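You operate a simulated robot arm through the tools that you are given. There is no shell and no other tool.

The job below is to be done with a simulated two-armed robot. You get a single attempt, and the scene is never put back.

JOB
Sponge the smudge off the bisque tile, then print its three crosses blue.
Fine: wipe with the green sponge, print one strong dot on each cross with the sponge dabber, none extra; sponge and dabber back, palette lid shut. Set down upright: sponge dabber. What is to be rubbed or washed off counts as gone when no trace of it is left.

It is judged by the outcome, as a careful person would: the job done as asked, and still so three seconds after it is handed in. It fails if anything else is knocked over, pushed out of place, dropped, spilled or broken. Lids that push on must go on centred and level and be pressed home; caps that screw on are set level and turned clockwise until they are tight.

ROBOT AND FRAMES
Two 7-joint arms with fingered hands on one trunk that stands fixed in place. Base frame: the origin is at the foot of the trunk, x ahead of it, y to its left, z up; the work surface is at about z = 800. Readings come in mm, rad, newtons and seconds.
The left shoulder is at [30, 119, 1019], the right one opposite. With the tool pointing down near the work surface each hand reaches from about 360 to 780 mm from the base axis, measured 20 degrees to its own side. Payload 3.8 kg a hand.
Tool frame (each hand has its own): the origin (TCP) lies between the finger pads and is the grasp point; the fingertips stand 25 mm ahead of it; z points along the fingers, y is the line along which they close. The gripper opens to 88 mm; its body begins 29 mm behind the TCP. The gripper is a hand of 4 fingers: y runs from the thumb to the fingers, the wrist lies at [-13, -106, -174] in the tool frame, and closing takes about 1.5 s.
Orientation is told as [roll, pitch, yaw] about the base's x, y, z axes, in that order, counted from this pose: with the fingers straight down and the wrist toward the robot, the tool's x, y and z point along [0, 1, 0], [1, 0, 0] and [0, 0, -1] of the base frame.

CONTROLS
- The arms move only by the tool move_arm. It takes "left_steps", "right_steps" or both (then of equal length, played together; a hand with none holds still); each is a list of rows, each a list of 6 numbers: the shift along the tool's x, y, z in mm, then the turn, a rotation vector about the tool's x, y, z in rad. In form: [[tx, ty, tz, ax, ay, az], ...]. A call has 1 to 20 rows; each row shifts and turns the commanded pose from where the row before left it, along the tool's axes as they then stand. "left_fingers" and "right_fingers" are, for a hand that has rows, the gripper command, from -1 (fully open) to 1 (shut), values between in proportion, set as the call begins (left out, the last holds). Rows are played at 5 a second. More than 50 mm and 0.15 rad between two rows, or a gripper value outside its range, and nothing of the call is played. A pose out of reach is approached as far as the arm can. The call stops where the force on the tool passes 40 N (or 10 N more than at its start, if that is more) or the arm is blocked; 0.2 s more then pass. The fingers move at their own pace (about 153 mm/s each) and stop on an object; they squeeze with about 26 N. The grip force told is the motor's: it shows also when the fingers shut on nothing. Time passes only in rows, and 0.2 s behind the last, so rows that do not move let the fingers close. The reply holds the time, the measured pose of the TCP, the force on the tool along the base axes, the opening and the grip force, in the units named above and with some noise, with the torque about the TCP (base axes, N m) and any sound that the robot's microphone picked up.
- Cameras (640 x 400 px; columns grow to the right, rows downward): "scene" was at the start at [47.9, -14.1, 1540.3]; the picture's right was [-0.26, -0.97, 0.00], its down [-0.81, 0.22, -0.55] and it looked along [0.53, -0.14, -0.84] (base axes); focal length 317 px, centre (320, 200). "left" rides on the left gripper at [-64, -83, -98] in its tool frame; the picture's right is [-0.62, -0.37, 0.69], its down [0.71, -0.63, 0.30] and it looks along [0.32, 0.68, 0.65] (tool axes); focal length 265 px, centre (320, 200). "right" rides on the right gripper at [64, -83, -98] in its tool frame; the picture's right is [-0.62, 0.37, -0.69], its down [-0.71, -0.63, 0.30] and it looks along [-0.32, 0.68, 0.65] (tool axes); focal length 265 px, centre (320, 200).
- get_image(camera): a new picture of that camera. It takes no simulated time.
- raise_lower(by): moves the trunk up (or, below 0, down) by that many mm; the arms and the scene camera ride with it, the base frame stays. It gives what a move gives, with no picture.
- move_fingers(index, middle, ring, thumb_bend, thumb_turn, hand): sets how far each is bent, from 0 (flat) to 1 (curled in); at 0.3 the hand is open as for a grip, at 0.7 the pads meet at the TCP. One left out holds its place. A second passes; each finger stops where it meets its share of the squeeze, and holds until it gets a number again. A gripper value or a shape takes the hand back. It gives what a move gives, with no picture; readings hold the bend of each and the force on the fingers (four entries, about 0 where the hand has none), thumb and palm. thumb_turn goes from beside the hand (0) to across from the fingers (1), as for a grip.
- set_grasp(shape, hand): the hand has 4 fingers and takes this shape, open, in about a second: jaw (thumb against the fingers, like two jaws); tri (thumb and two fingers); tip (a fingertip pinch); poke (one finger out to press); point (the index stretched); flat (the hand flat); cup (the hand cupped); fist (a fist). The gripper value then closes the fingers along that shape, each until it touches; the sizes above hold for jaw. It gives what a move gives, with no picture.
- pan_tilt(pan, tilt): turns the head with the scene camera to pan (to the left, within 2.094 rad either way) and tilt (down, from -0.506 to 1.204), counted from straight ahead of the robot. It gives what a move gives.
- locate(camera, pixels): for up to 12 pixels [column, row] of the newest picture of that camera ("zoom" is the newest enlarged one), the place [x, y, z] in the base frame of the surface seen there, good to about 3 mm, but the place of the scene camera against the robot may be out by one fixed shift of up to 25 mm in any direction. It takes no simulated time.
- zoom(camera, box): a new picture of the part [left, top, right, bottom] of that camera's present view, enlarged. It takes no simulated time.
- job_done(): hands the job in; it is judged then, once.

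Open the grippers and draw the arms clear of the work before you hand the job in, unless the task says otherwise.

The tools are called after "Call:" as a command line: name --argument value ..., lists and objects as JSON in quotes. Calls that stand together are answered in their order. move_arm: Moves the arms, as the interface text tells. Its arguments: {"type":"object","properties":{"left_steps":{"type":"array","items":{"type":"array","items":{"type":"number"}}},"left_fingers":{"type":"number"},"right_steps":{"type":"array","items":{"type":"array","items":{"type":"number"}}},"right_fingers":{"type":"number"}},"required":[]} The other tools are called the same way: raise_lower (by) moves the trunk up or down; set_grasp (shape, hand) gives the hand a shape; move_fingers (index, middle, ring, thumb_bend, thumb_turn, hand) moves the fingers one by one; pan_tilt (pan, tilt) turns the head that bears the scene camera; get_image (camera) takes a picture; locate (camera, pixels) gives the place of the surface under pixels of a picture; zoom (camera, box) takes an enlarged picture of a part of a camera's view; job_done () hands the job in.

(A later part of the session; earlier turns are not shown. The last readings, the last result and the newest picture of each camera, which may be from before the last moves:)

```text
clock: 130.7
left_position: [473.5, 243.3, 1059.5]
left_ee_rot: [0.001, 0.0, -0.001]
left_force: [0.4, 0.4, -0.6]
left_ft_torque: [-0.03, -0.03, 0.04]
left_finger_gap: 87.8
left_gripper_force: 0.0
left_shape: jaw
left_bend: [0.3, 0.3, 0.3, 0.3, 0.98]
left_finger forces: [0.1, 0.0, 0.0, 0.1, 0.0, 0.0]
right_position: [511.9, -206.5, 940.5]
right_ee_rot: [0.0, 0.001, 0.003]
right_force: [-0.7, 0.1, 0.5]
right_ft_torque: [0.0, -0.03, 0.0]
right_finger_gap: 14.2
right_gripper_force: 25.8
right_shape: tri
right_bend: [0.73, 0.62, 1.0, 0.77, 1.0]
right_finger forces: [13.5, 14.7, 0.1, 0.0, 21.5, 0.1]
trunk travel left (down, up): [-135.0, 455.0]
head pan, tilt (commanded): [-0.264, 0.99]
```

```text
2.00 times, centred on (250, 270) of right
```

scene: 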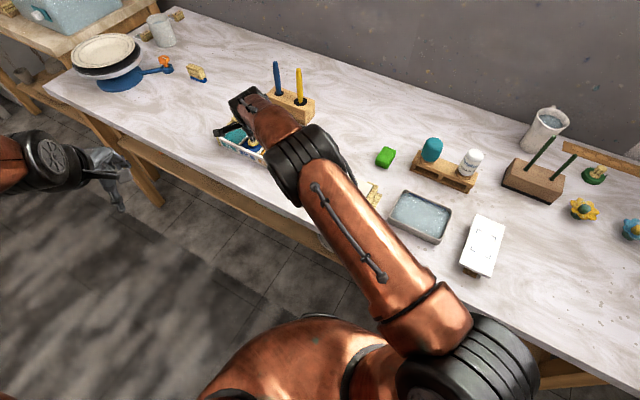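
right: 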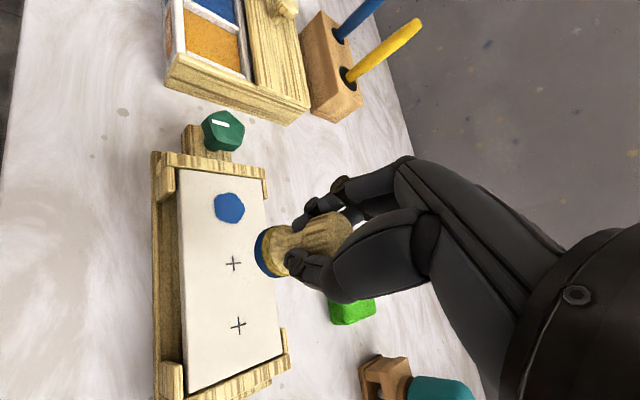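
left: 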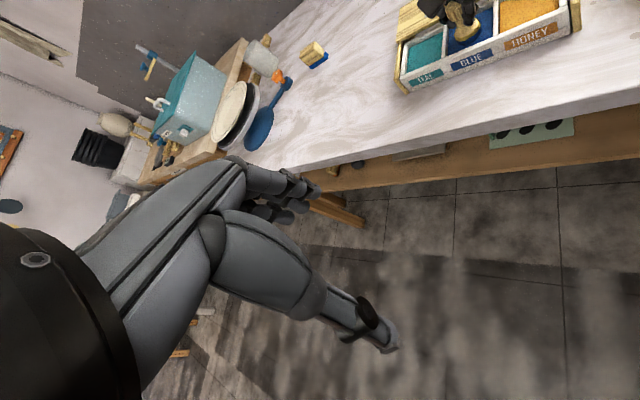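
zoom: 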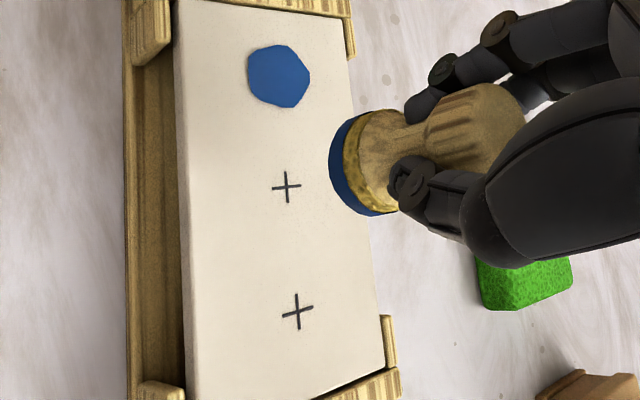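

Cross B shows at zoom (286.5,186.5), while dot A printed at (290,191) from the same height, so I need about +2.3 mm along the tool's x. I'll correct that and lower to just above the tile.

Call:
move_arm --right_steps '[[2.3, 0.2, 0, 0, 0, 0], [0, 0, 15, 0, 0, 0], [0, 0, 12, 0, 0, 0], [0, 0, 10, 0, 0, 0], [0, 0, 6, 0, 0, 0], [0, 0, 2, 0, 0, 0], [0, 0, 0, 0, 0, 0]]'

Call:
zoom --camera "right" --box '[150, 170, 350, 370]'

```text
clock: 132.3
left_position: [472.5, 243.3, 1058.7]
left_ee_rot: [0.0, 0.0, 0.0]
left_force: [0.5, -0.3, 0.0]
left_ft_torque: [0.01, 0.0, 0.0]
left_finger_gap: 87.6
left_gripper_force: 0.2
left_shape: jaw
left_bend: [0.3, 0.3, 0.3, 0.3, 0.98]
left_finger forces: [0.0, 0.0, 0.0, 0.1, 0.0, 0.0]
right_position: [513.3, -203.9, 895.8]
right_ee_rot: [-0.001, 0.002, 0.001]
right_force: [-0.2, -0.2, -1.2]
right_ft_torque: [0.05, 0.01, -0.04]
right_finger_gap: 14.1
right_gripper_force: 26.0
right_shape: tri
right_bend: [0.73, 0.62, 1.0, 0.77, 1.0]
right_finger forces: [13.6, 14.7, 0.1, 0.1, 21.5, 0.0]
trunk travel left (down, up): [-135.0, 455.0]
head pan, tilt (commanded): [-0.264, 0.99]
```

```text
2.00 times, centred on (250, 270) of right
```

zoom: 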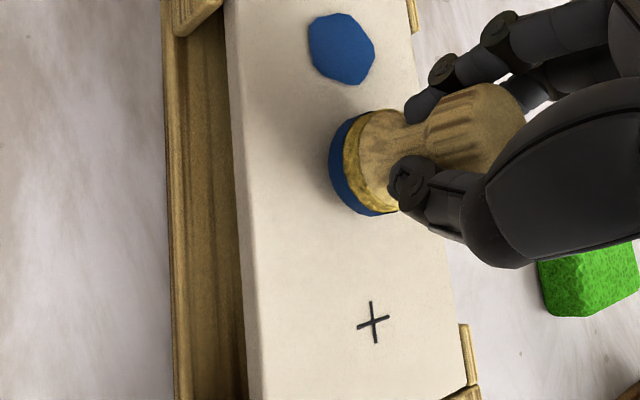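

The foot is above cross B between dot A and cross C. I'll lower in 1 mm steps until contact.

Call:
move_arm --right_steps '[[0, 0, 1, 0, 0, 0], [0, 0, 1, 0, 0, 0], [0, 0, 1, 0, 0, 0], [0, 0, 0, 0, 0, 0]]'

Call:
move_arm --right_steps '[[0, 0, 1, 0, 0, 0], [0, 0, 0, 0, 0, 0]]'

```text
clock: 133.3
left_position: [472.7, 243.4, 1058.4]
left_ee_rot: [-0.001, -0.001, 0.001]
left_force: [1.0, 0.9, -0.1]
left_ft_torque: [0.02, 0.02, 0.03]
left_finger_gap: 87.6
left_gripper_force: 0.0
left_shape: jaw
left_bend: [0.3, 0.3, 0.3, 0.3, 0.98]
left_finger forces: [0.0, 0.1, 0.1, 0.0, 0.0, 0.0]
right_position: [513.4, -202.2, 892.2]
right_ee_rot: [0.0, 0.001, 0.003]
right_force: [-0.3, 0.2, 0.2]
right_ft_torque: [0.0, 0.01, 0.0]
right_finger_gap: 13.8
right_gripper_force: 26.1
right_shape: tri
right_bend: [0.73, 0.62, 1.0, 0.77, 1.0]
right_finger forces: [13.6, 14.9, 0.0, 0.1, 21.5, 0.1]
trunk travel left (down, up): [-135.0, 455.0]
head pan, tilt (commanded): [-0.264, 0.99]
```

```text
clock: 133.9
left_position: [472.9, 243.6, 1059.8]
left_ee_rot: [0.0, -0.001, -0.001]
left_force: [-0.2, 0.3, -0.3]
left_ft_torque: [-0.01, 0.03, 0.0]
left_finger_gap: 87.7
left_gripper_force: 0.1
left_shape: jaw
left_bend: [0.3, 0.3, 0.3, 0.3, 0.98]
left_finger forces: [0.1, 0.1, 0.0, 0.0, 0.0, 0.1]
right_position: [513.3, -203.0, 893.4]
right_ee_rot: [0.0, 0.003, 0.002]
right_force: [-0.6, -0.7, 1.5]
right_ft_torque: [0.02, -0.01, 0.03]
right_finger_gap: 13.8
right_gripper_force: 25.8
right_shape: tri
right_bend: [0.73, 0.62, 1.0, 0.77, 1.0]
right_finger forces: [13.5, 14.6, 0.0, 0.0, 21.8, 0.0]
trunk travel left (down, up): [-135.0, 455.0]
head pan, tilt (commanded): [-0.264, 0.99]
```

Light contact at 1.5 N. I'll press about 2 mm more, as on the first print, and hold.

Call:
move_arm --right_steps '[[0, 0, 1, 0, 0, 0], [0, 0, 1, 0, 0, 0], [0, 0, 0, 0, 0, 0], [0, 0, 0, 0, 0, 0]]'

Call:
move_arm --right_steps '[[0, 0, -1.5, 0, 0, 0], [0, 0, -2, 0, 0, 0], [0, 0, -5, 0, 0, 0], [0, 0, -12, 0, 0, 0], [0, 0, -15, 0, 0, 0], [0, 0, -12, 0, 0, 0], [0, 0, 0, 0, 0, 0]]'

Call:
get_image --camera "right"

Call:
zoom --camera "right" --box '[150, 170, 350, 370]'

```text
clock: 134.9
left_position: [472.7, 244.0, 1058.5]
left_ee_rot: [0.001, 0.001, -0.001]
left_force: [-0.2, -0.1, -0.1]
left_ft_torque: [-0.03, 0.02, 0.01]
left_finger_gap: 87.5
left_gripper_force: 0.1
left_shape: jaw
left_bend: [0.3, 0.3, 0.3, 0.3, 0.98]
left_finger forces: [0.1, 0.0, 0.0, 0.0, 0.1, 0.0]
right_position: [511.8, -201.1, 889.2]
right_ee_rot: [-0.002, 0.002, 0.001]
right_force: [-1.2, 1.4, 10.8]
right_ft_torque: [-0.01, -0.1, 0.0]
right_finger_gap: 14.3
right_gripper_force: 25.6
right_shape: tri
right_bend: [0.73, 0.62, 1.0, 0.77, 1.0]
right_finger forces: [14.1, 15.4, 0.0, 0.0, 23.7, 0.0]
trunk travel left (down, up): [-135.0, 455.0]
head pan, tilt (commanded): [-0.264, 0.99]
```

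```text
clock: 136.5
left_position: [473.8, 243.4, 1058.5]
left_ee_rot: [0.001, 0.001, 0.0]
left_force: [0.5, -0.7, 0.5]
left_ft_torque: [0.02, -0.01, 0.02]
left_finger_gap: 87.6
left_gripper_force: 0.2
left_shape: jaw
left_bend: [0.3, 0.3, 0.3, 0.3, 0.98]
left_finger forces: [0.0, 0.0, 0.0, 0.0, 0.0, 0.0]
right_position: [512.3, -202.2, 938.2]
right_ee_rot: [0.0, 0.001, 0.004]
right_force: [-0.4, -0.3, -0.9]
right_ft_torque: [0.01, 0.0, -0.02]
right_finger_gap: 14.1
right_gripper_force: 26.0
right_shape: tri
right_bend: [0.73, 0.62, 1.0, 0.77, 1.0]
right_finger forces: [13.7, 14.9, 0.1, 0.0, 21.6, 0.0]
trunk travel left (down, up): [-135.0, 455.0]
head pan, tilt (commanded): [-0.264, 0.99]
```

```text
taken
```

right: 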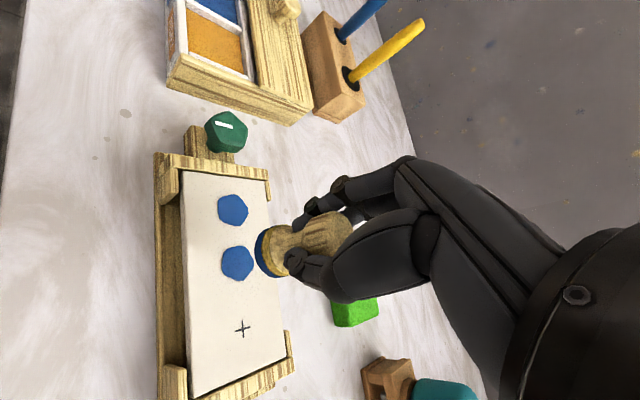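

```text
2.00 times, centred on (250, 270) of right
```

zoom: 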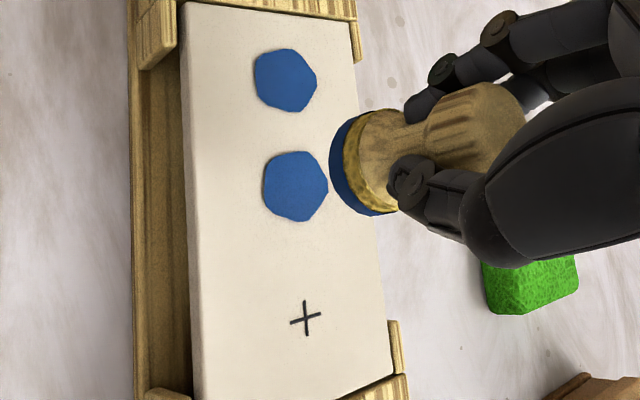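

Dot B is equally strong and separate from dot A. I'll go back and reload for the last cross.

Call:
move_arm --right_steps '[[0, 0, -22, 0, 0, 0], [28.9, 29.2, 0, 0, 0, 0], [28.9, 29.2, 0, 0, 0, 0], [28.9, 29.2, 0, 0, 0, 0], [28.9, 29.2, 0, 0, 0, 0], [28.9, 29.2, 0, 0, 0, 0], [28.9, 29.2, 0, 0, 0, 0], [28.9, 29.2, 0, 0, 0, 0], [0, 0, 20, 0, 0, 0], [0, 0, 0, 0, 0, 0]]'

Call:
get_image --camera "right"

```text
clock: 138.7
left_position: [472.8, 243.8, 1058.8]
left_ee_rot: [0.0, 0.001, 0.001]
left_force: [-0.1, -0.1, -0.4]
left_ft_torque: [-0.03, -0.02, -0.02]
left_finger_gap: 87.7
left_gripper_force: 0.1
left_shape: jaw
left_bend: [0.3, 0.3, 0.3, 0.3, 0.98]
left_finger forces: [0.0, 0.2, 0.1, 0.0, 0.0, 0.1]
right_position: [716.9, 1.9, 938.1]
right_ee_rot: [-0.002, 0.004, 0.0]
right_force: [0.1, 0.1, -1.1]
right_ft_torque: [0.02, 0.02, 0.01]
right_finger_gap: 14.2
right_gripper_force: 25.9
right_shape: tri
right_bend: [0.73, 0.62, 1.0, 0.77, 1.0]
right_finger forces: [13.8, 14.8, 0.0, 0.0, 21.3, 0.0]
trunk travel left (down, up): [-135.0, 455.0]
head pan, tilt (commanded): [-0.264, 0.99]
```

```text
taken
```

right: 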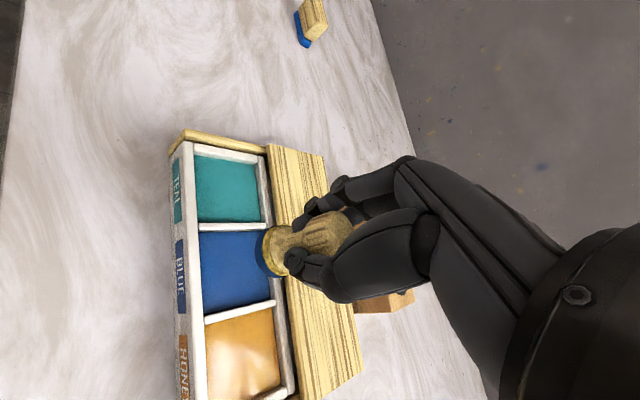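

I'm over the blue pad again (its centre at (233,268)). I'll dip to z≈877.5, hold briefly, and lift.

Call:
move_arm --right_steps '[[0, 0, 15, 0, 0, 0], [0, 0, 15, 0, 0, 0], [0, 0, 12, 0, 0, 0], [0, 0, 8, 0, 0, 0], [0, 0, 5, 0, 0, 0], [0, 0, 3, 0, 0, 0], [0, 0, 1.5, 0, 0, 0], [0, 0, 1, 0, 0, 0], [0, 0, 0, 0, 0, 0], [0, 0, 0, 0, 0, 0]]'

Call:
zoom --camera "right" --box '[210, 190, 330, 310]'

Call:
move_arm --right_steps '[[0, 0, -2, 0, 0, 0], [0, 0, -4, 0, 0, 0], [0, 0, -8, 0, 0, 0], [0, 0, -15, 0, 0, 0], [0, 0, -15, 0, 0, 0], [0, 0, -18, 0, 0, 0], [0, 0, -20, 0, 0, 0], [0, 0, 0, 0, 0, 0]]'

```text
clock: 140.9
left_position: [472.6, 242.2, 1059.7]
left_ee_rot: [0.0, -0.001, 0.0]
left_force: [0.4, -0.3, -0.3]
left_ft_torque: [0.01, 0.0, -0.01]
left_finger_gap: 87.5
left_gripper_force: 0.0
left_shape: jaw
left_bend: [0.3, 0.3, 0.3, 0.3, 0.98]
left_finger forces: [0.1, 0.0, 0.0, 0.0, 0.1, 0.0]
right_position: [717.8, -0.6, 876.9]
right_ee_rot: [0.0, 0.001, 0.002]
right_force: [-0.6, -0.4, 0.7]
right_ft_torque: [-0.02, -0.03, 0.04]
right_finger_gap: 13.9
right_gripper_force: 25.7
right_shape: tri
right_bend: [0.73, 0.62, 1.0, 0.77, 1.0]
right_finger forces: [13.8, 14.8, 0.0, 0.1, 21.4, 0.0]
trunk travel left (down, up): [-135.0, 455.0]
head pan, tilt (commanded): [-0.264, 0.99]
```

```text
3.33 times, centred on (270, 250) of right
```

zoom: 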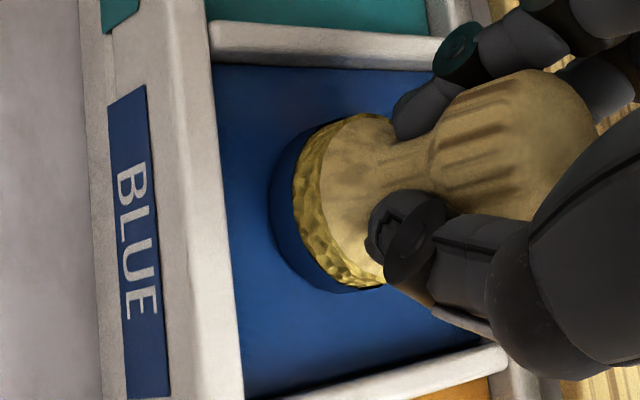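

```text
clock: 142.7
left_position: [473.0, 243.1, 1059.2]
left_ee_rot: [0.0, 0.0, 0.0]
left_force: [0.0, -0.4, 0.2]
left_ft_torque: [-0.01, 0.01, -0.02]
left_finger_gap: 87.5
left_gripper_force: 0.0
left_shape: jaw
left_bend: [0.3, 0.3, 0.3, 0.3, 0.98]
left_finger forces: [0.0, 0.0, 0.0, 0.2, 0.0, 0.1]
right_position: [716.5, 1.5, 959.0]
right_ee_rot: [0.0, 0.002, 0.003]
right_force: [0.5, -0.7, 0.2]
right_ft_torque: [-0.03, 0.02, -0.02]
right_finger_gap: 14.0
right_gripper_force: 26.2
right_shape: tri
right_bend: [0.73, 0.62, 1.0, 0.77, 1.0]
right_finger forces: [13.8, 15.0, 0.0, 0.1, 21.4, 0.0]
trunk travel left (down, up): [-135.0, 455.0]
head pan, tilt (commanded): [-0.264, 0.99]
```

Loaded again. I'll carry it to above cross C, TCP about (482,-234), at z≈960, then come down to z≈940 and check the alignment.

Call:
move_arm --right_steps '[[-29.4, -29.4, 0, 0, 0, 0], [-29.4, -29.4, 0, 0, 0, 0], [-29.4, -29.4, 0, 0, 0, 0], [-29.4, -29.4, 0, 0, 0, 0], [-29.4, -29.4, 0, 0, 0, 0], [-29.4, -29.4, 0, 0, 0, 0], [-29.4, -29.4, 0, 0, 0, 0], [-29.4, -29.4, 0, 0, 0, 0], [0, 0, 20, 0, 0, 0], [0, 0, 0, 0, 0, 0]]'

Call:
get_image --camera "right"

Call:
zoom --camera "right" --box '[150, 170, 350, 370]'

```text
clock: 144.9
left_position: [473.2, 244.1, 1060.1]
left_ee_rot: [0.0, 0.0, -0.001]
left_force: [1.1, -0.4, -0.9]
left_ft_torque: [0.0, 0.04, -0.01]
left_finger_gap: 87.4
left_gripper_force: 0.0
left_shape: jaw
left_bend: [0.3, 0.3, 0.3, 0.3, 0.98]
left_finger forces: [0.0, 0.0, 0.0, 0.0, 0.0, 0.0]
right_position: [481.4, -235.2, 940.3]
right_ee_rot: [0.001, 0.0, 0.002]
right_force: [-0.2, 0.2, 0.4]
right_ft_torque: [-0.01, 0.03, 0.02]
right_finger_gap: 14.0
right_gripper_force: 26.3
right_shape: tri
right_bend: [0.73, 0.62, 1.0, 0.77, 1.0]
right_finger forces: [13.7, 14.9, 0.0, 0.0, 21.2, 0.0]
trunk travel left (down, up): [-135.0, 455.0]
head pan, tilt (commanded): [-0.264, 0.99]
```

```text
taken
```

right: 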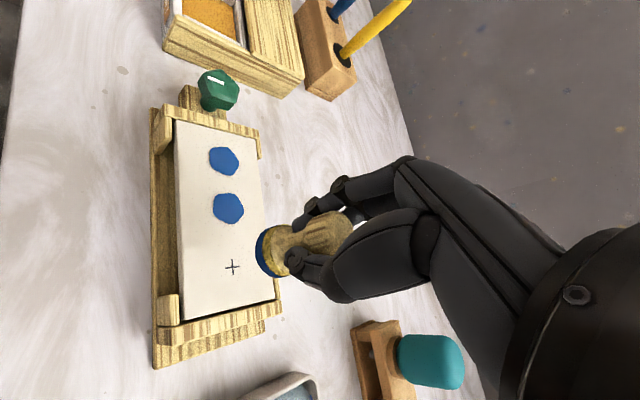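

```text
2.00 times, centred on (250, 270) of right
```

zoom: 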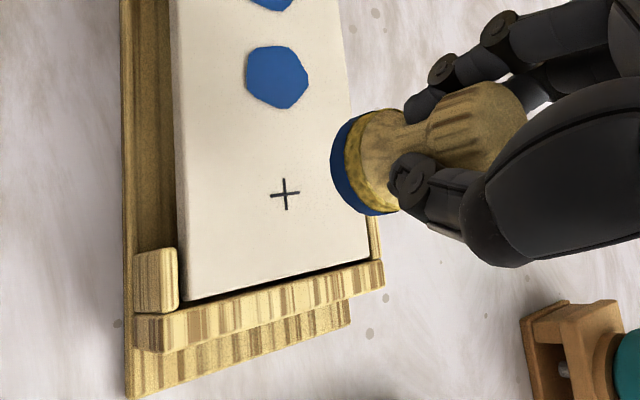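

Cross C is at zoom (285,194), a little off from where the foot prints (about (291,190)). I'll locate it and dot B to settle the correction.

Call:
locate --camera "zoom" --pixels '[[285, 194], [278, 77], [247, 77], [308, 77], [278, 46], [280, 108]]'

Call:
zoom --camera "right" --box '[200, 240, 270, 300]'

```text
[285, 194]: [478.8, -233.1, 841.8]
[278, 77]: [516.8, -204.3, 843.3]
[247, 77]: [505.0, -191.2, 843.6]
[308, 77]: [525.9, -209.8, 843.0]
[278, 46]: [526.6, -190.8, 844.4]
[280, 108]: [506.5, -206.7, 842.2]
```

```text
6.67 times, centred on (235, 270) of right
```

zoom: 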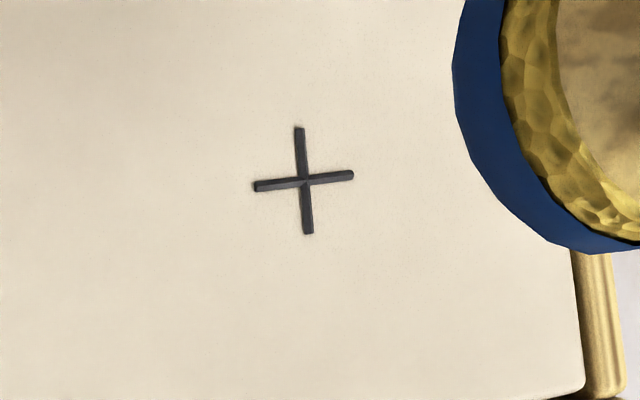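

Comparing with where dots A and B landed in the same view, the foot prints at about zoom (291,190) while cross C is at (285,194). I'll shift by +1.1 mm and −4 mm along the tool's x and y, and check again.

Call:
move_arm --right_steps '[[1.1, -4, 0, 0, 0, 0], [0, 0, 0, 0, 0, 0]]'

Call:
zoom --camera "right" --box '[150, 170, 350, 370]'

```text
clock: 145.5
left_position: [472.8, 243.4, 1058.2]
left_ee_rot: [0.0, -0.001, 0.0]
left_force: [-0.5, 0.7, 0.3]
left_ft_torque: [-0.02, 0.03, 0.03]
left_finger_gap: 87.8
left_gripper_force: 0.2
left_shape: jaw
left_bend: [0.3, 0.3, 0.3, 0.3, 0.98]
left_finger forces: [0.0, 0.0, 0.0, 0.0, 0.0, 0.0]
right_position: [478.0, -232.9, 941.6]
right_ee_rot: [0.002, 0.002, 0.002]
right_force: [-1.8, -0.7, -0.5]
right_ft_torque: [-0.02, -0.04, 0.0]
right_finger_gap: 14.1
right_gripper_force: 25.7
right_shape: tri
right_bend: [0.73, 0.62, 1.0, 0.77, 1.0]
right_finger forces: [13.9, 15.0, 0.0, 0.0, 21.1, 0.0]
trunk travel left (down, up): [-135.0, 455.0]
head pan, tilt (commanded): [-0.264, 0.99]
```

```text
2.00 times, centred on (250, 270) of right
```

zoom: 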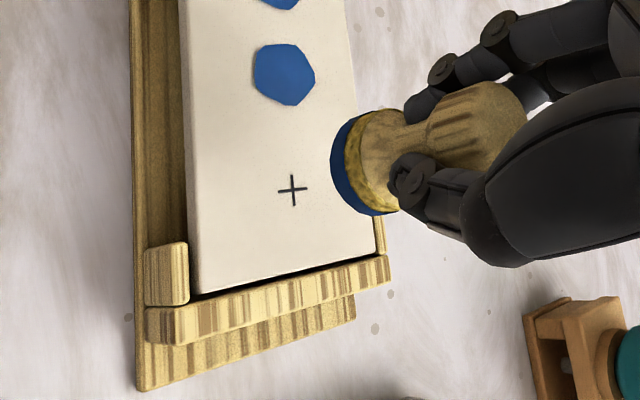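

Cross C is now at (292,190), where the foot will print. I'll lower straight down to just above the tile.

Call:
move_arm --right_steps '[[0, 0, 15, 0, 0, 0], [0, 0, 12, 0, 0, 0], [0, 0, 10, 0, 0, 0], [0, 0, 6, 0, 0, 0], [0, 0, 2, 0, 0, 0], [0, 0, 0, 0, 0, 0]]'

Call:
move_arm --right_steps '[[0, 0, 1, 0, 0, 0], [0, 0, 1, 0, 0, 0], [0, 0, 1, 0, 0, 0], [0, 0, 0, 0, 0, 0]]'

Call:
zoom --camera "right" --box '[150, 170, 350, 370]'

```text
clock: 146.9
left_position: [473.2, 243.0, 1058.1]
left_ee_rot: [0.0, -0.001, -0.002]
left_force: [-0.5, 0.2, 0.0]
left_ft_torque: [-0.03, -0.01, 0.02]
left_finger_gap: 87.8
left_gripper_force: 0.1
left_shape: jaw
left_bend: [0.3, 0.3, 0.3, 0.3, 0.98]
left_finger forces: [0.0, 0.0, 0.1, 0.0, 0.0, 0.1]
right_position: [478.4, -234.8, 894.8]
right_ee_rot: [0.0, 0.0, 0.001]
right_force: [-0.6, -0.1, -0.2]
right_ft_torque: [-0.01, -0.02, -0.01]
right_finger_gap: 14.1
right_gripper_force: 26.0
right_shape: tri
right_bend: [0.73, 0.62, 1.0, 0.77, 1.0]
right_finger forces: [13.8, 15.0, 0.0, 0.0, 21.2, 0.0]
trunk travel left (down, up): [-135.0, 455.0]
head pan, tilt (commanded): [-0.264, 0.99]
```

```text
clock: 147.9
left_position: [472.8, 243.0, 1058.7]
left_ee_rot: [0.001, 0.0, -0.001]
left_force: [-0.7, -0.1, 0.0]
left_ft_torque: [0.0, -0.01, 0.02]
left_finger_gap: 87.6
left_gripper_force: 0.0
left_shape: jaw
left_bend: [0.3, 0.3, 0.3, 0.3, 0.98]
left_finger forces: [0.0, 0.0, 0.0, 0.0, 0.1, 0.0]
right_position: [477.0, -233.4, 893.2]
right_ee_rot: [0.0, 0.001, 0.001]
right_force: [0.1, -0.1, -0.1]
right_ft_torque: [-0.01, -0.02, 0.02]
right_finger_gap: 14.2
right_gripper_force: 25.9
right_shape: tri
right_bend: [0.73, 0.62, 1.0, 0.77, 1.0]
right_finger forces: [13.8, 15.0, 0.0, 0.0, 21.2, 0.0]
trunk travel left (down, up): [-135.0, 455.0]
head pan, tilt (commanded): [-0.264, 0.99]
```

```text
2.00 times, centred on (250, 270) of right
```

zoom: 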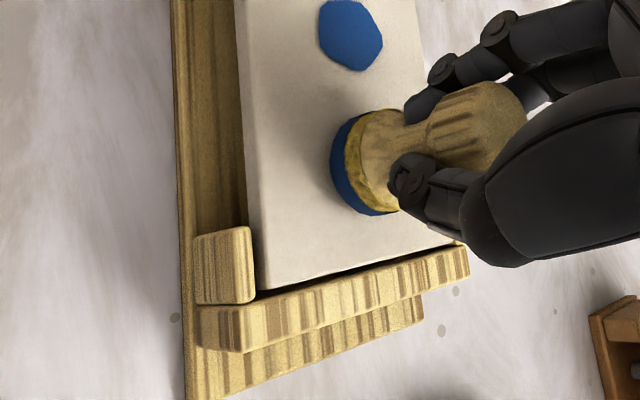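

The foot is just above cross C. I'll continue in 1 mm steps to contact.

Call:
move_arm --right_steps '[[0, 0, 1, 0, 0, 0], [0, 0, 0, 0, 0, 0]]'

Call:
move_arm --right_steps '[[0, 0, 1, 0, 0, 0], [0, 0, 0, 0, 0, 0]]'

```text
clock: 148.5
left_position: [472.9, 243.8, 1060.2]
left_ee_rot: [0.001, -0.001, 0.001]
left_force: [0.0, -0.6, -0.3]
left_ft_torque: [-0.05, 0.0, -0.01]
left_finger_gap: 87.5
left_gripper_force: 0.1
left_shape: jaw
left_bend: [0.3, 0.3, 0.3, 0.3, 0.98]
left_finger forces: [0.1, 0.1, 0.0, 0.1, 0.1, 0.0]
right_position: [477.7, -233.8, 891.2]
right_ee_rot: [-0.001, 0.001, 0.001]
right_force: [-0.2, 0.6, 0.8]
right_ft_torque: [0.02, 0.03, 0.01]
right_finger_gap: 14.2
right_gripper_force: 26.1
right_shape: tri
right_bend: [0.73, 0.62, 1.0, 0.77, 1.0]
right_finger forces: [13.9, 15.0, 0.1, 0.0, 21.3, 0.0]
trunk travel left (down, up): [-135.0, 455.0]
head pan, tilt (commanded): [-0.264, 0.99]
```

```text
clock: 149.1
left_position: [473.4, 242.6, 1060.6]
left_ee_rot: [0.0, 0.001, 0.0]
left_force: [-0.2, -0.1, 0.9]
left_ft_torque: [0.02, 0.0, 0.0]
left_finger_gap: 87.9
left_gripper_force: 0.1
left_shape: jaw
left_bend: [0.3, 0.3, 0.3, 0.3, 0.98]
left_finger forces: [0.1, 0.0, 0.0, 0.1, 0.1, 0.1]
right_position: [477.3, -234.3, 891.5]
right_ee_rot: [0.001, 0.0, 0.001]
right_force: [-1.9, -0.1, 4.9]
right_ft_torque: [-0.03, -0.05, -0.03]
right_finger_gap: 14.1
right_gripper_force: 25.9
right_shape: tri
right_bend: [0.73, 0.62, 1.0, 0.77, 1.0]
right_finger forces: [13.9, 15.0, 0.0, 0.1, 22.3, 0.1]
trunk travel left (down, up): [-135.0, 455.0]
head pan, tilt (commanded): [-0.264, 0.99]
```

Contact at 4.9 N. I'll press 1.4 mm more, hold, and lift straight up.

Call:
move_arm --right_steps '[[0, 0, 0.7, 0, 0, 0], [0, 0, 0.7, 0, 0, 0], [0, 0, 0, 0, 0, 0], [0, 0, 0, 0, 0, 0]]'

Call:
move_arm --right_steps '[[0, 0, -1.5, 0, 0, 0], [0, 0, -2, 0, 0, 0], [0, 0, -5, 0, 0, 0], [0, 0, -12, 0, 0, 0], [0, 0, -15, 0, 0, 0], [0, 0, -15, 0, 0, 0], [0, 0, 0, 0, 0, 0]]'

Call:
get_image --camera "right"

Call:
zoom --camera "right" --box '[150, 120, 350, 360]'

```text
clock: 150.1
left_position: [472.3, 243.8, 1059.7]
left_ee_rot: [-0.001, 0.0, 0.001]
left_force: [1.0, -0.4, -1.3]
left_ft_torque: [0.02, -0.01, -0.01]
left_finger_gap: 87.4
left_gripper_force: 0.1
left_shape: jaw
left_bend: [0.3, 0.3, 0.3, 0.3, 0.98]
left_finger forces: [0.0, 0.0, 0.1, 0.0, 0.1, 0.0]
right_position: [478.6, -233.6, 890.1]
right_ee_rot: [-0.004, 0.0, 0.001]
right_force: [-2.1, 1.8, 12.1]
right_ft_torque: [-0.03, -0.14, 0.05]
right_finger_gap: 14.3
right_gripper_force: 25.9
right_shape: tri
right_bend: [0.73, 0.62, 1.0, 0.77, 1.0]
right_finger forces: [14.8, 15.6, 0.0, 0.0, 23.9, 0.1]
trunk travel left (down, up): [-135.0, 455.0]
head pan, tilt (commanded): [-0.264, 0.99]
```

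```text
clock: 151.7
left_position: [472.3, 243.1, 1058.4]
left_ee_rot: [0.0, 0.0, -0.001]
left_force: [0.1, 0.2, -0.4]
left_ft_torque: [0.02, 0.0, -0.03]
left_finger_gap: 87.5
left_gripper_force: 0.1
left_shape: jaw
left_bend: [0.3, 0.3, 0.3, 0.3, 0.98]
left_finger forces: [0.0, 0.1, 0.1, 0.1, 0.0, 0.1]
right_position: [477.9, -234.9, 939.1]
right_ee_rot: [0.0, 0.003, -0.001]
right_force: [0.7, -0.9, 0.1]
right_ft_torque: [-0.01, -0.03, 0.0]
right_finger_gap: 14.1
right_gripper_force: 26.3
right_shape: tri
right_bend: [0.73, 0.62, 1.0, 0.77, 1.0]
right_finger forces: [14.2, 15.1, 0.0, 0.0, 21.2, 0.1]
trunk travel left (down, up): [-135.0, 455.0]
head pan, tilt (commanded): [-0.264, 0.99]
```

```text
taken
```

right: 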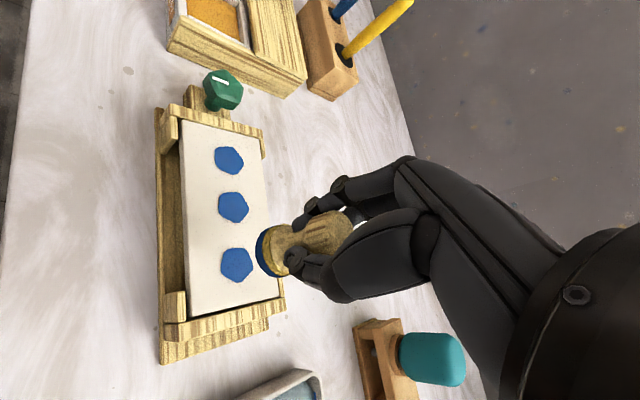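

```text
1.67 times, centred on (250, 240) of right
```

zoom: 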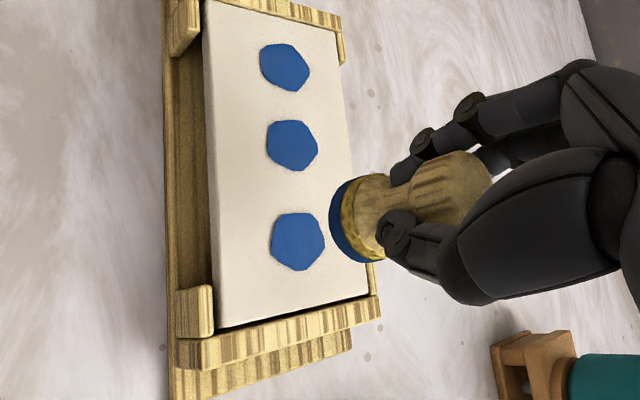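

All three crosses are covered by strong, separate blue dots and the rest of the tile is clean. Now I'll take the dabber back to its home spot at about (665,-268).

Call:
move_arm --right_steps '[[0, 0, -15, 0, 0, 0], [-6.9, 37.1, 0, 0, 0, 0], [-6.9, 37.1, 0, 0, 0, 0], [-6.9, 37.1, 0, 0, 0, 0], [-6.9, 37.1, 0, 0, 0, 0], [-6.9, 37.1, 0, 0, 0, 0], [0, 0, 20, 0, 0, 0], [0, 0, 0, 0, 0, 0]]'

Call:
get_image --camera "right"

Call:
get_image --camera "scene"

```text
clock: 153.5
left_position: [472.4, 243.0, 1059.1]
left_ee_rot: [0.001, -0.001, -0.001]
left_force: [-0.4, 0.2, -0.2]
left_ft_torque: [0.0, -0.02, 0.03]
left_finger_gap: 87.8
left_gripper_force: 0.0
left_shape: jaw
left_bend: [0.3, 0.3, 0.3, 0.3, 0.98]
left_finger forces: [0.0, 0.0, 0.1, 0.0, 0.0, 0.0]
right_position: [663.0, -269.9, 933.7]
right_ee_rot: [-0.001, 0.002, 0.002]
right_force: [0.3, 0.3, -0.2]
right_ft_torque: [0.0, 0.02, 0.0]
right_finger_gap: 13.9
right_gripper_force: 25.8
right_shape: tri
right_bend: [0.73, 0.62, 1.0, 0.77, 1.0]
right_finger forces: [14.2, 15.0, 0.1, 0.0, 21.3, 0.0]
trunk travel left (down, up): [-135.0, 455.0]
head pan, tilt (commanded): [-0.264, 0.99]
```

```text
taken
```

right: 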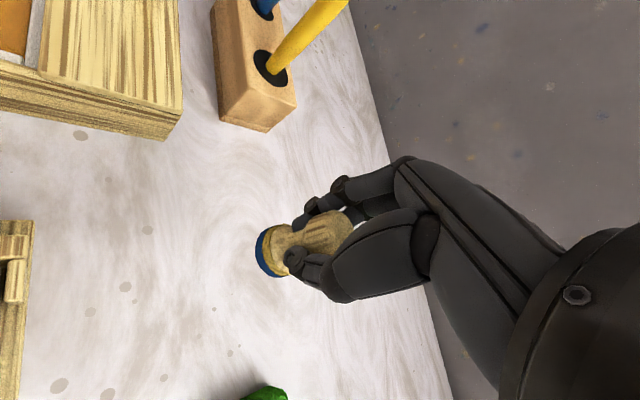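

```text
taken
```

scene: 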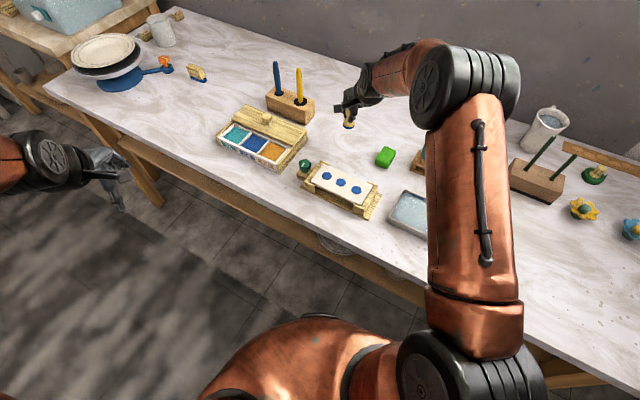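

The tile with its three dots looks right in the scene view, and the dabber is over its home at TCP (663,-270). I'll lower to just above the table.

Call:
move_arm --right_steps '[[0.5, 0.5, 20, 0, 0, 0], [0, 0, 20, 0, 0, 0], [0, 0, 18, 0, 0, 0], [0, 0, 12, 0, 0, 0], [0, 0, 6, 0, 0, 0], [0, 0, 0, 0, 0, 0]]'

Call:
move_arm --right_steps '[[0, 0, 1, 0, 0, 0], [0, 0, 1, 0, 0, 0], [0, 0, 1, 0, 0, 0], [0, 0, 1, 0, 0, 0], [0, 0, 0, 0, 0, 0]]'

Call:
get_image --camera "right"

```text
clock: 154.9
left_position: [473.2, 244.2, 1059.1]
left_ee_rot: [-0.001, 0.001, -0.001]
left_force: [0.8, -0.8, -0.2]
left_ft_torque: [0.03, 0.03, 0.01]
left_finger_gap: 87.7
left_gripper_force: 0.1
left_shape: jaw
left_bend: [0.3, 0.3, 0.3, 0.3, 0.98]
left_finger forces: [0.0, 0.0, 0.0, 0.1, 0.0, 0.0]
right_position: [662.8, -267.5, 858.5]
right_ee_rot: [0.001, 0.003, 0.003]
right_force: [-0.5, 0.6, -0.6]
right_ft_torque: [0.03, -0.02, -0.01]
right_finger_gap: 13.8
right_gripper_force: 26.0
right_shape: tri
right_bend: [0.73, 0.62, 1.0, 0.77, 1.0]
right_finger forces: [14.1, 15.0, 0.0, 0.0, 21.2, 0.0]
trunk travel left (down, up): [-135.0, 455.0]
head pan, tilt (commanded): [-0.264, 0.99]
```

```text
clock: 156.1
left_position: [472.7, 242.2, 1059.3]
left_ee_rot: [0.0, -0.001, -0.001]
left_force: [-0.1, -0.6, 0.0]
left_ft_torque: [-0.01, 0.03, 0.01]
left_finger_gap: 87.6
left_gripper_force: 0.0
left_shape: jaw
left_bend: [0.3, 0.3, 0.3, 0.3, 0.98]
left_finger forces: [0.0, 0.0, 0.1, 0.0, 0.0, 0.1]
right_position: [663.8, -266.7, 853.5]
right_ee_rot: [0.0, 0.002, 0.001]
right_force: [-0.1, -0.3, -0.7]
right_ft_torque: [-0.01, -0.01, -0.01]
right_finger_gap: 14.0
right_gripper_force: 26.5
right_shape: tri
right_bend: [0.73, 0.62, 1.0, 0.77, 1.0]
right_finger forces: [14.1, 15.0, 0.1, 0.1, 21.2, 0.1]
trunk travel left (down, up): [-135.0, 455.0]
head pan, tilt (commanded): [-0.264, 0.99]
```

```text
taken
```

right: 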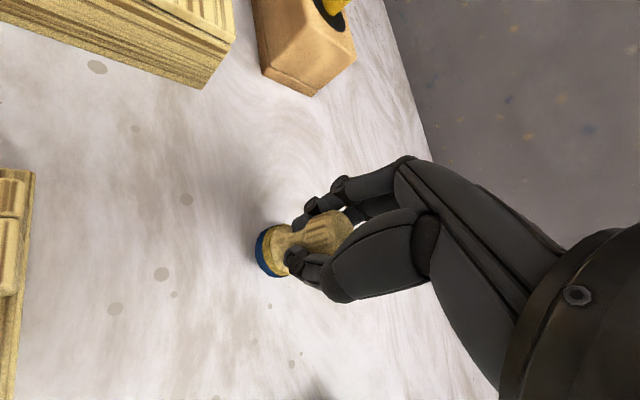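

Just above the table at z≈853.5 with no force. I'll lower in 1 mm steps until the table carries it.

Call:
move_arm --right_steps '[[0, 0, 1, 0, 0, 0], [0, 0, 1, 0, 0, 0], [0, 0, 0, 0, 0, 0]]'

Call:
move_arm --right_steps '[[0, 0, 0.8, 0, 0, 0], [0, 0, 0, 0, 0, 0]]'

```text
clock: 156.9
left_position: [472.5, 243.5, 1057.5]
left_ee_rot: [0.0, 0.001, -0.002]
left_force: [0.0, -1.1, -0.1]
left_ft_torque: [0.01, -0.03, -0.01]
left_finger_gap: 87.6
left_gripper_force: 0.1
left_shape: jaw
left_bend: [0.3, 0.3, 0.3, 0.3, 0.98]
left_finger forces: [0.0, 0.0, 0.0, 0.0, 0.0, 0.0]
right_position: [663.6, -268.5, 852.1]
right_ee_rot: [0.0, 0.002, 0.001]
right_force: [-0.4, 0.2, 0.1]
right_ft_torque: [0.01, 0.01, 0.03]
right_finger_gap: 13.9
right_gripper_force: 25.7
right_shape: tri
right_bend: [0.73, 0.62, 1.0, 0.77, 1.0]
right_finger forces: [14.1, 15.0, 0.1, 0.0, 21.2, 0.1]
trunk travel left (down, up): [-135.0, 455.0]
head pan, tilt (commanded): [-0.264, 0.99]
```

```text
clock: 157.5
left_position: [474.4, 242.7, 1059.7]
left_ee_rot: [0.001, 0.001, -0.001]
left_force: [-0.5, 0.2, -0.4]
left_ft_torque: [-0.02, -0.01, -0.01]
left_finger_gap: 87.9
left_gripper_force: 0.0
left_shape: jaw
left_bend: [0.3, 0.3, 0.3, 0.3, 0.98]
left_finger forces: [0.0, 0.0, 0.1, 0.0, 0.1, 0.0]
right_position: [663.6, -268.2, 850.7]
right_ee_rot: [0.001, 0.001, 0.002]
right_force: [-0.4, -1.0, -0.2]
right_ft_torque: [0.0, 0.0, -0.03]
right_finger_gap: 13.7
right_gripper_force: 25.8
right_shape: tri
right_bend: [0.73, 0.62, 1.0, 0.77, 1.0]
right_finger forces: [14.1, 15.0, 0.0, 0.1, 21.2, 0.0]
trunk travel left (down, up): [-135.0, 455.0]
head pan, tilt (commanded): [-0.264, 0.99]
```

Call:
move_arm --right_steps '[[0, 0, 0.8, 0, 0, 0], [0, 0, 0, 0, 0, 0]]'

Call:
move_arm --right_steps '[[0, 0, 0.8, 0, 0, 0], [0, 0, 0, 0, 0, 0]]'

```text
clock: 158.1
left_position: [474.0, 242.2, 1057.8]
left_ee_rot: [0.0, 0.0, -0.001]
left_force: [-0.3, -0.3, 0.1]
left_ft_torque: [0.03, -0.02, 0.03]
left_finger_gap: 87.7
left_gripper_force: 0.1
left_shape: jaw
left_bend: [0.3, 0.3, 0.3, 0.3, 0.98]
left_finger forces: [0.0, 0.1, 0.0, 0.0, 0.0, 0.0]
right_position: [664.0, -267.9, 849.8]
right_ee_rot: [0.001, 0.002, 0.002]
right_force: [-0.1, -0.8, -0.3]
right_ft_torque: [-0.02, 0.04, 0.01]
right_finger_gap: 13.8
right_gripper_force: 26.0
right_shape: tri
right_bend: [0.73, 0.62, 1.0, 0.77, 1.0]
right_finger forces: [14.1, 15.1, 0.1, 0.0, 21.3, 0.1]
trunk travel left (down, up): [-135.0, 455.0]
head pan, tilt (commanded): [-0.264, 0.99]
```

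```text
clock: 158.7
left_position: [473.6, 242.0, 1059.9]
left_ee_rot: [-0.001, 0.0, -0.002]
left_force: [-0.3, 0.7, 0.0]
left_ft_torque: [0.0, -0.01, -0.02]
left_finger_gap: 87.7
left_gripper_force: 0.0
left_shape: jaw
left_bend: [0.3, 0.3, 0.3, 0.3, 0.98]
left_finger forces: [0.0, 0.0, 0.0, 0.0, 0.0, 0.0]
right_position: [663.5, -267.4, 850.7]
right_ee_rot: [0.0, 0.002, 0.001]
right_force: [0.1, -1.1, 0.3]
right_ft_torque: [0.0, 0.01, 0.01]
right_finger_gap: 14.0
right_gripper_force: 25.9
right_shape: tri
right_bend: [0.73, 0.62, 1.0, 0.77, 1.0]
right_finger forces: [14.1, 15.0, 0.0, 0.1, 21.3, 0.0]
trunk travel left (down, up): [-135.0, 455.0]
head pan, tilt (commanded): [-0.264, 0.99]
```

Still unloaded at z≈850. I'll keep easing down in sub-millimetre steps.

Call:
move_arm --right_steps '[[0, 0, 0.7, 0, 0, 0], [0, 0, 0, 0, 0, 0]]'

Call:
move_arm --right_steps '[[0, 0, 0.7, 0, 0, 0], [0, 0, 0, 0, 0, 0]]'

```text
clock: 159.3
left_position: [472.6, 243.8, 1058.8]
left_ee_rot: [0.001, 0.0, 0.002]
left_force: [-0.4, 0.2, 0.5]
left_ft_torque: [-0.03, 0.0, -0.01]
left_finger_gap: 87.7
left_gripper_force: 0.2
left_shape: jaw
left_bend: [0.3, 0.3, 0.3, 0.3, 0.98]
left_finger forces: [0.1, 0.0, 0.0, 0.1, 0.0, 0.0]
right_position: [663.8, -267.4, 849.7]
right_ee_rot: [0.0, 0.002, 0.002]
right_force: [0.4, 0.6, 0.9]
right_ft_torque: [-0.04, 0.02, 0.01]
right_finger_gap: 13.8
right_gripper_force: 26.4
right_shape: tri
right_bend: [0.73, 0.62, 1.0, 0.77, 1.0]
right_finger forces: [14.0, 15.1, 0.0, 0.0, 21.5, 0.1]
trunk travel left (down, up): [-135.0, 455.0]
head pan, tilt (commanded): [-0.264, 0.99]
```

```text
clock: 159.9
left_position: [472.9, 242.8, 1058.6]
left_ee_rot: [0.0, 0.0, -0.001]
left_force: [-0.5, -0.3, -0.4]
left_ft_torque: [0.01, 0.01, 0.02]
left_finger_gap: 87.5
left_gripper_force: 0.0
left_shape: jaw
left_bend: [0.3, 0.3, 0.3, 0.3, 0.98]
left_finger forces: [0.0, 0.0, 0.1, 0.0, 0.0, 0.0]
right_position: [662.8, -267.6, 848.2]
right_ee_rot: [0.001, 0.003, 0.001]
right_force: [-0.3, 0.2, 3.2]
right_ft_torque: [0.02, 0.01, 0.01]
right_finger_gap: 13.8
right_gripper_force: 25.5
right_shape: tri
right_bend: [0.73, 0.62, 1.0, 0.77, 1.0]
right_finger forces: [14.0, 14.8, 0.0, 0.0, 22.0, 0.0]
trunk travel left (down, up): [-135.0, 455.0]
head pan, tilt (commanded): [-0.264, 0.99]
```

The table now carries the dabber (3.2 N). I'll open the hand, wait for the fingers to clear, and rise straight up.

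Call:
move_arm --right_steps '[[0, 0, 0, 0, 0, 0], [0, 0, 0, 0, 0, 0], [0, 0, 0, 0, 0, 0], [0, 0, 0, 0, 0, 0], [0, 0, 0, 0, 0, 0], [0, 0, 0, 0, 0, 0], [0, 0, 0, 0, 0, 0], [0, 0, 0, 0, 0, 0]]' --right_fingers -1

Call:
get_image --camera "right"

```text
clock: 161.7
left_position: [472.7, 243.1, 1058.9]
left_ee_rot: [0.0, -0.001, -0.002]
left_force: [-0.1, -0.2, 1.5]
left_ft_torque: [0.01, -0.03, 0.03]
left_finger_gap: 87.4
left_gripper_force: 0.2
left_shape: jaw
left_bend: [0.3, 0.3, 0.3, 0.3, 0.98]
left_finger forces: [0.0, 0.0, 0.0, 0.0, 0.0, 0.0]
right_position: [664.1, -269.5, 849.8]
right_ee_rot: [0.002, 0.002, 0.001]
right_force: [0.1, -0.8, -0.2]
right_ft_torque: [0.02, -0.02, -0.01]
right_finger_gap: 87.5
right_gripper_force: 0.1
right_shape: tri
right_bend: [0.3, 0.3, 0.99, 0.3, 0.98]
right_finger forces: [0.0, 0.0, 0.0, 0.0, 0.0, 0.1]
trunk travel left (down, up): [-135.0, 455.0]
head pan, tilt (commanded): [-0.264, 0.99]
```

```text
taken
```

right: 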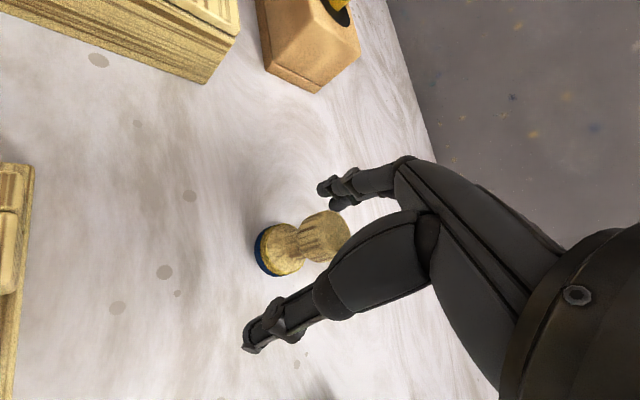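

The dabber stands upright on its foot between the open fingers. I'll rise straight up 90 mm and check that it stays put.

Call:
move_arm --right_steps '[[0, 0, -8, 0, 0, 0], [0, 0, -15, 0, 0, 0], [0, 0, -25, 0, 0, 0], [0, 0, -30, 0, 0, 0], [0, 0, -20, 0, 0, 0], [0, 0, 0, 0, 0, 0]]'

Call:
get_image --camera "right"

Call:
zoom --camera "right" --box '[170, 190, 330, 330]'

```text
clock: 163.1
left_position: [473.1, 242.3, 1058.6]
left_ee_rot: [0.0, 0.001, 0.001]
left_force: [0.8, 0.1, -0.3]
left_ft_torque: [0.02, -0.01, -0.01]
left_finger_gap: 87.7
left_gripper_force: 0.1
left_shape: jaw
left_bend: [0.3, 0.3, 0.3, 0.3, 0.98]
left_finger forces: [0.1, 0.0, 0.1, 0.1, 0.0, 0.0]
right_position: [665.2, -267.8, 946.4]
right_ee_rot: [0.0, 0.003, 0.003]
right_force: [-0.4, -0.4, 0.6]
right_ft_torque: [-0.01, 0.0, -0.02]
right_finger_gap: 87.8
right_gripper_force: 0.1
right_shape: tri
right_bend: [0.3, 0.3, 0.99, 0.3, 0.98]
right_finger forces: [0.1, 0.0, 0.0, 0.0, 0.0, 0.1]
trunk travel left (down, up): [-135.0, 455.0]
head pan, tilt (commanded): [-0.264, 0.99]
```

```text
taken
```

right: 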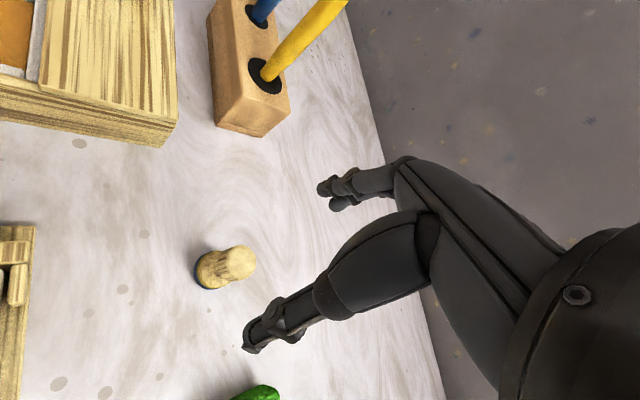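

```text
2.86 times, centred on (250, 260) of right
```

zoom: 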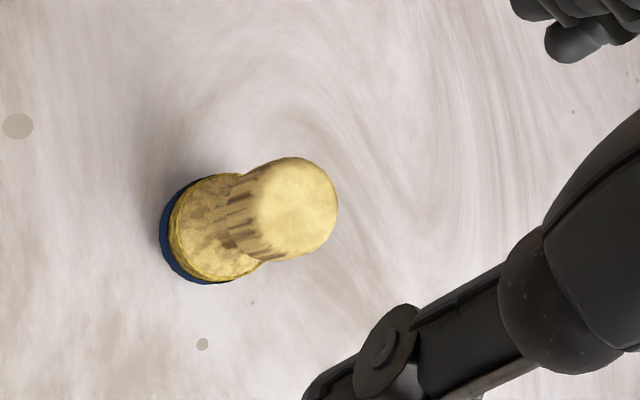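

The dabber is back and upright. For the lid I'll pinch its knob with the right hand; the knob is at the edge of reach, so I'll go up and away first, lower the trunk a little, and tilt the fingers slightly forward.

Call:
move_arm --right_steps '[[0, 0, -35, 0, 0, 0], [0, 0, -40, 0, 0, 0], [37, -6.3, 0, 0, 0, 0], [37, -6.3, 0, 0, 0, 0], [37, -6.3, 0, 0, 0, 0], [37, -6.3, 0, 0, 0, 0], [0, 0, 0, 0, 0, 0]]'

Call:
raise_lower --by -60

Call:
get_image --camera "right"

Call:
get_image --camera "scene"

```text
clock: 164.7
left_position: [472.7, 242.3, 1059.1]
left_ee_rot: [0.002, 0.002, 0.0]
left_force: [0.0, 0.1, -0.5]
left_ft_torque: [0.02, 0.01, -0.01]
left_finger_gap: 87.6
left_gripper_force: 0.1
left_shape: jaw
left_bend: [0.3, 0.3, 0.3, 0.3, 0.98]
left_finger forces: [0.0, 0.0, 0.0, 0.1, 0.0, 0.1]
right_position: [639.1, -119.1, 1020.8]
right_ee_rot: [-0.002, 0.002, 0.002]
right_force: [-0.5, -0.7, 0.2]
right_ft_torque: [-0.02, 0.0, 0.05]
right_finger_gap: 87.7
right_gripper_force: 0.0
right_shape: tri
right_bend: [0.3, 0.3, 0.99, 0.3, 0.98]
right_finger forces: [0.1, 0.0, 0.0, 0.1, 0.0, 0.0]
trunk travel left (down, up): [-135.0, 455.0]
head pan, tilt (commanded): [-0.264, 0.99]
```

```text
clock: 165.7
left_position: [472.6, 243.4, 998.5]
left_ee_rot: [0.0, -0.001, -0.001]
left_force: [0.0, 0.9, 0.8]
left_ft_torque: [0.01, -0.01, 0.0]
left_finger_gap: 87.4
left_gripper_force: 0.1
left_shape: jaw
left_bend: [0.3, 0.3, 0.3, 0.3, 0.98]
left_finger forces: [0.0, 0.0, 0.1, 0.0, 0.2, 0.0]
right_position: [638.7, -120.8, 961.1]
right_ee_rot: [-0.001, 0.002, 0.002]
right_force: [-0.2, 0.9, 0.5]
right_ft_torque: [-0.02, 0.03, 0.0]
right_finger_gap: 87.6
right_gripper_force: 0.1
right_shape: tri
right_bend: [0.3, 0.3, 0.99, 0.3, 0.98]
right_finger forces: [0.1, 0.0, 0.1, 0.0, 0.0, 0.0]
trunk travel left (down, up): [-75.0, 515.0]
head pan, tilt (commanded): [-0.264, 0.99]
```

```text
taken
```

right: 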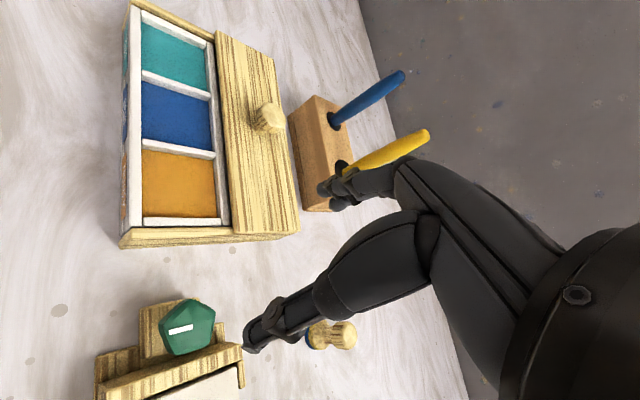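

```text
taken
```

scene: 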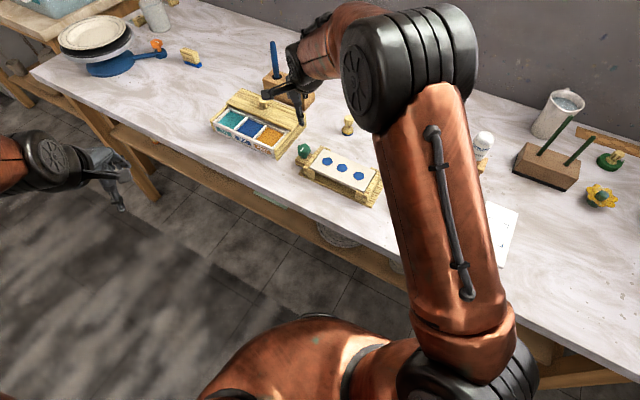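

The right camera has a fine view of the lid. I'll zoom in and locate the knob and the lid edges to learn how it sits and slides.

Call:
zoom --camera "right" --box '[110, 80, 310, 260]'

Call:
locate --camera "right" --pixels '[[267, 117], [280, 117], [253, 118], [268, 104], [265, 130], [217, 33], [274, 55], [299, 228], [238, 233], [122, 245], [128, 5], [215, 210]]'

```text
2.22 times, centred on (210, 170) of right
```

zoom: 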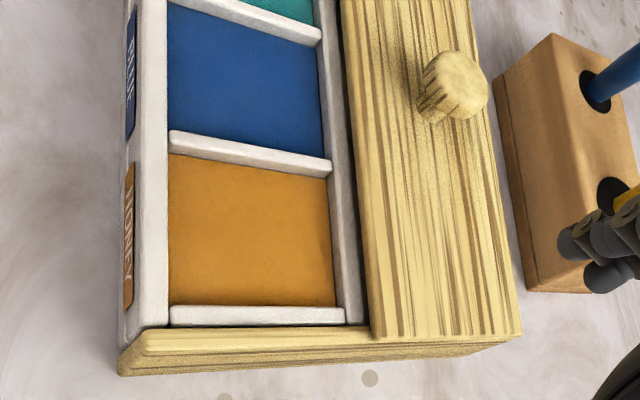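

```text
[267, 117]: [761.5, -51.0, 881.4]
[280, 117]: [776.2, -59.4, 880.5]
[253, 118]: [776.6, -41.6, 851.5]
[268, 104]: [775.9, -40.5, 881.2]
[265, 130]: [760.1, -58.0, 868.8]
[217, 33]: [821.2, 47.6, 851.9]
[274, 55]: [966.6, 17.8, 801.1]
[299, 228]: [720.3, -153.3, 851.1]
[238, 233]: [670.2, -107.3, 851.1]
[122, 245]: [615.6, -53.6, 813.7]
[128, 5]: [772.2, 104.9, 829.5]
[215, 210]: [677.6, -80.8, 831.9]
```

The lid rides on the wooden side rails and must slide toward the front. I'll locate the knob's outline more finely in this zoom.

Call:
locate --camera "zoom" --pixels '[[455, 82], [428, 72], [484, 88], [455, 54], [452, 112], [470, 60], [440, 58], [425, 105], [440, 120], [350, 200], [345, 100], [150, 335]]'

```text
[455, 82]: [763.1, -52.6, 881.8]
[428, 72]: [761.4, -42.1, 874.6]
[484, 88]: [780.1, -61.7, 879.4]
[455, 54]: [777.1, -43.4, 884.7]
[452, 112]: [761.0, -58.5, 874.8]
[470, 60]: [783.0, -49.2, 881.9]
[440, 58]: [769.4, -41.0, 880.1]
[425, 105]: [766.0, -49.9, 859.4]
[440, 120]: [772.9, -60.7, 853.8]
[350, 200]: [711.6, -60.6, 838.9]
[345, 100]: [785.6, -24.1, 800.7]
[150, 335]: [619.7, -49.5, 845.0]
```

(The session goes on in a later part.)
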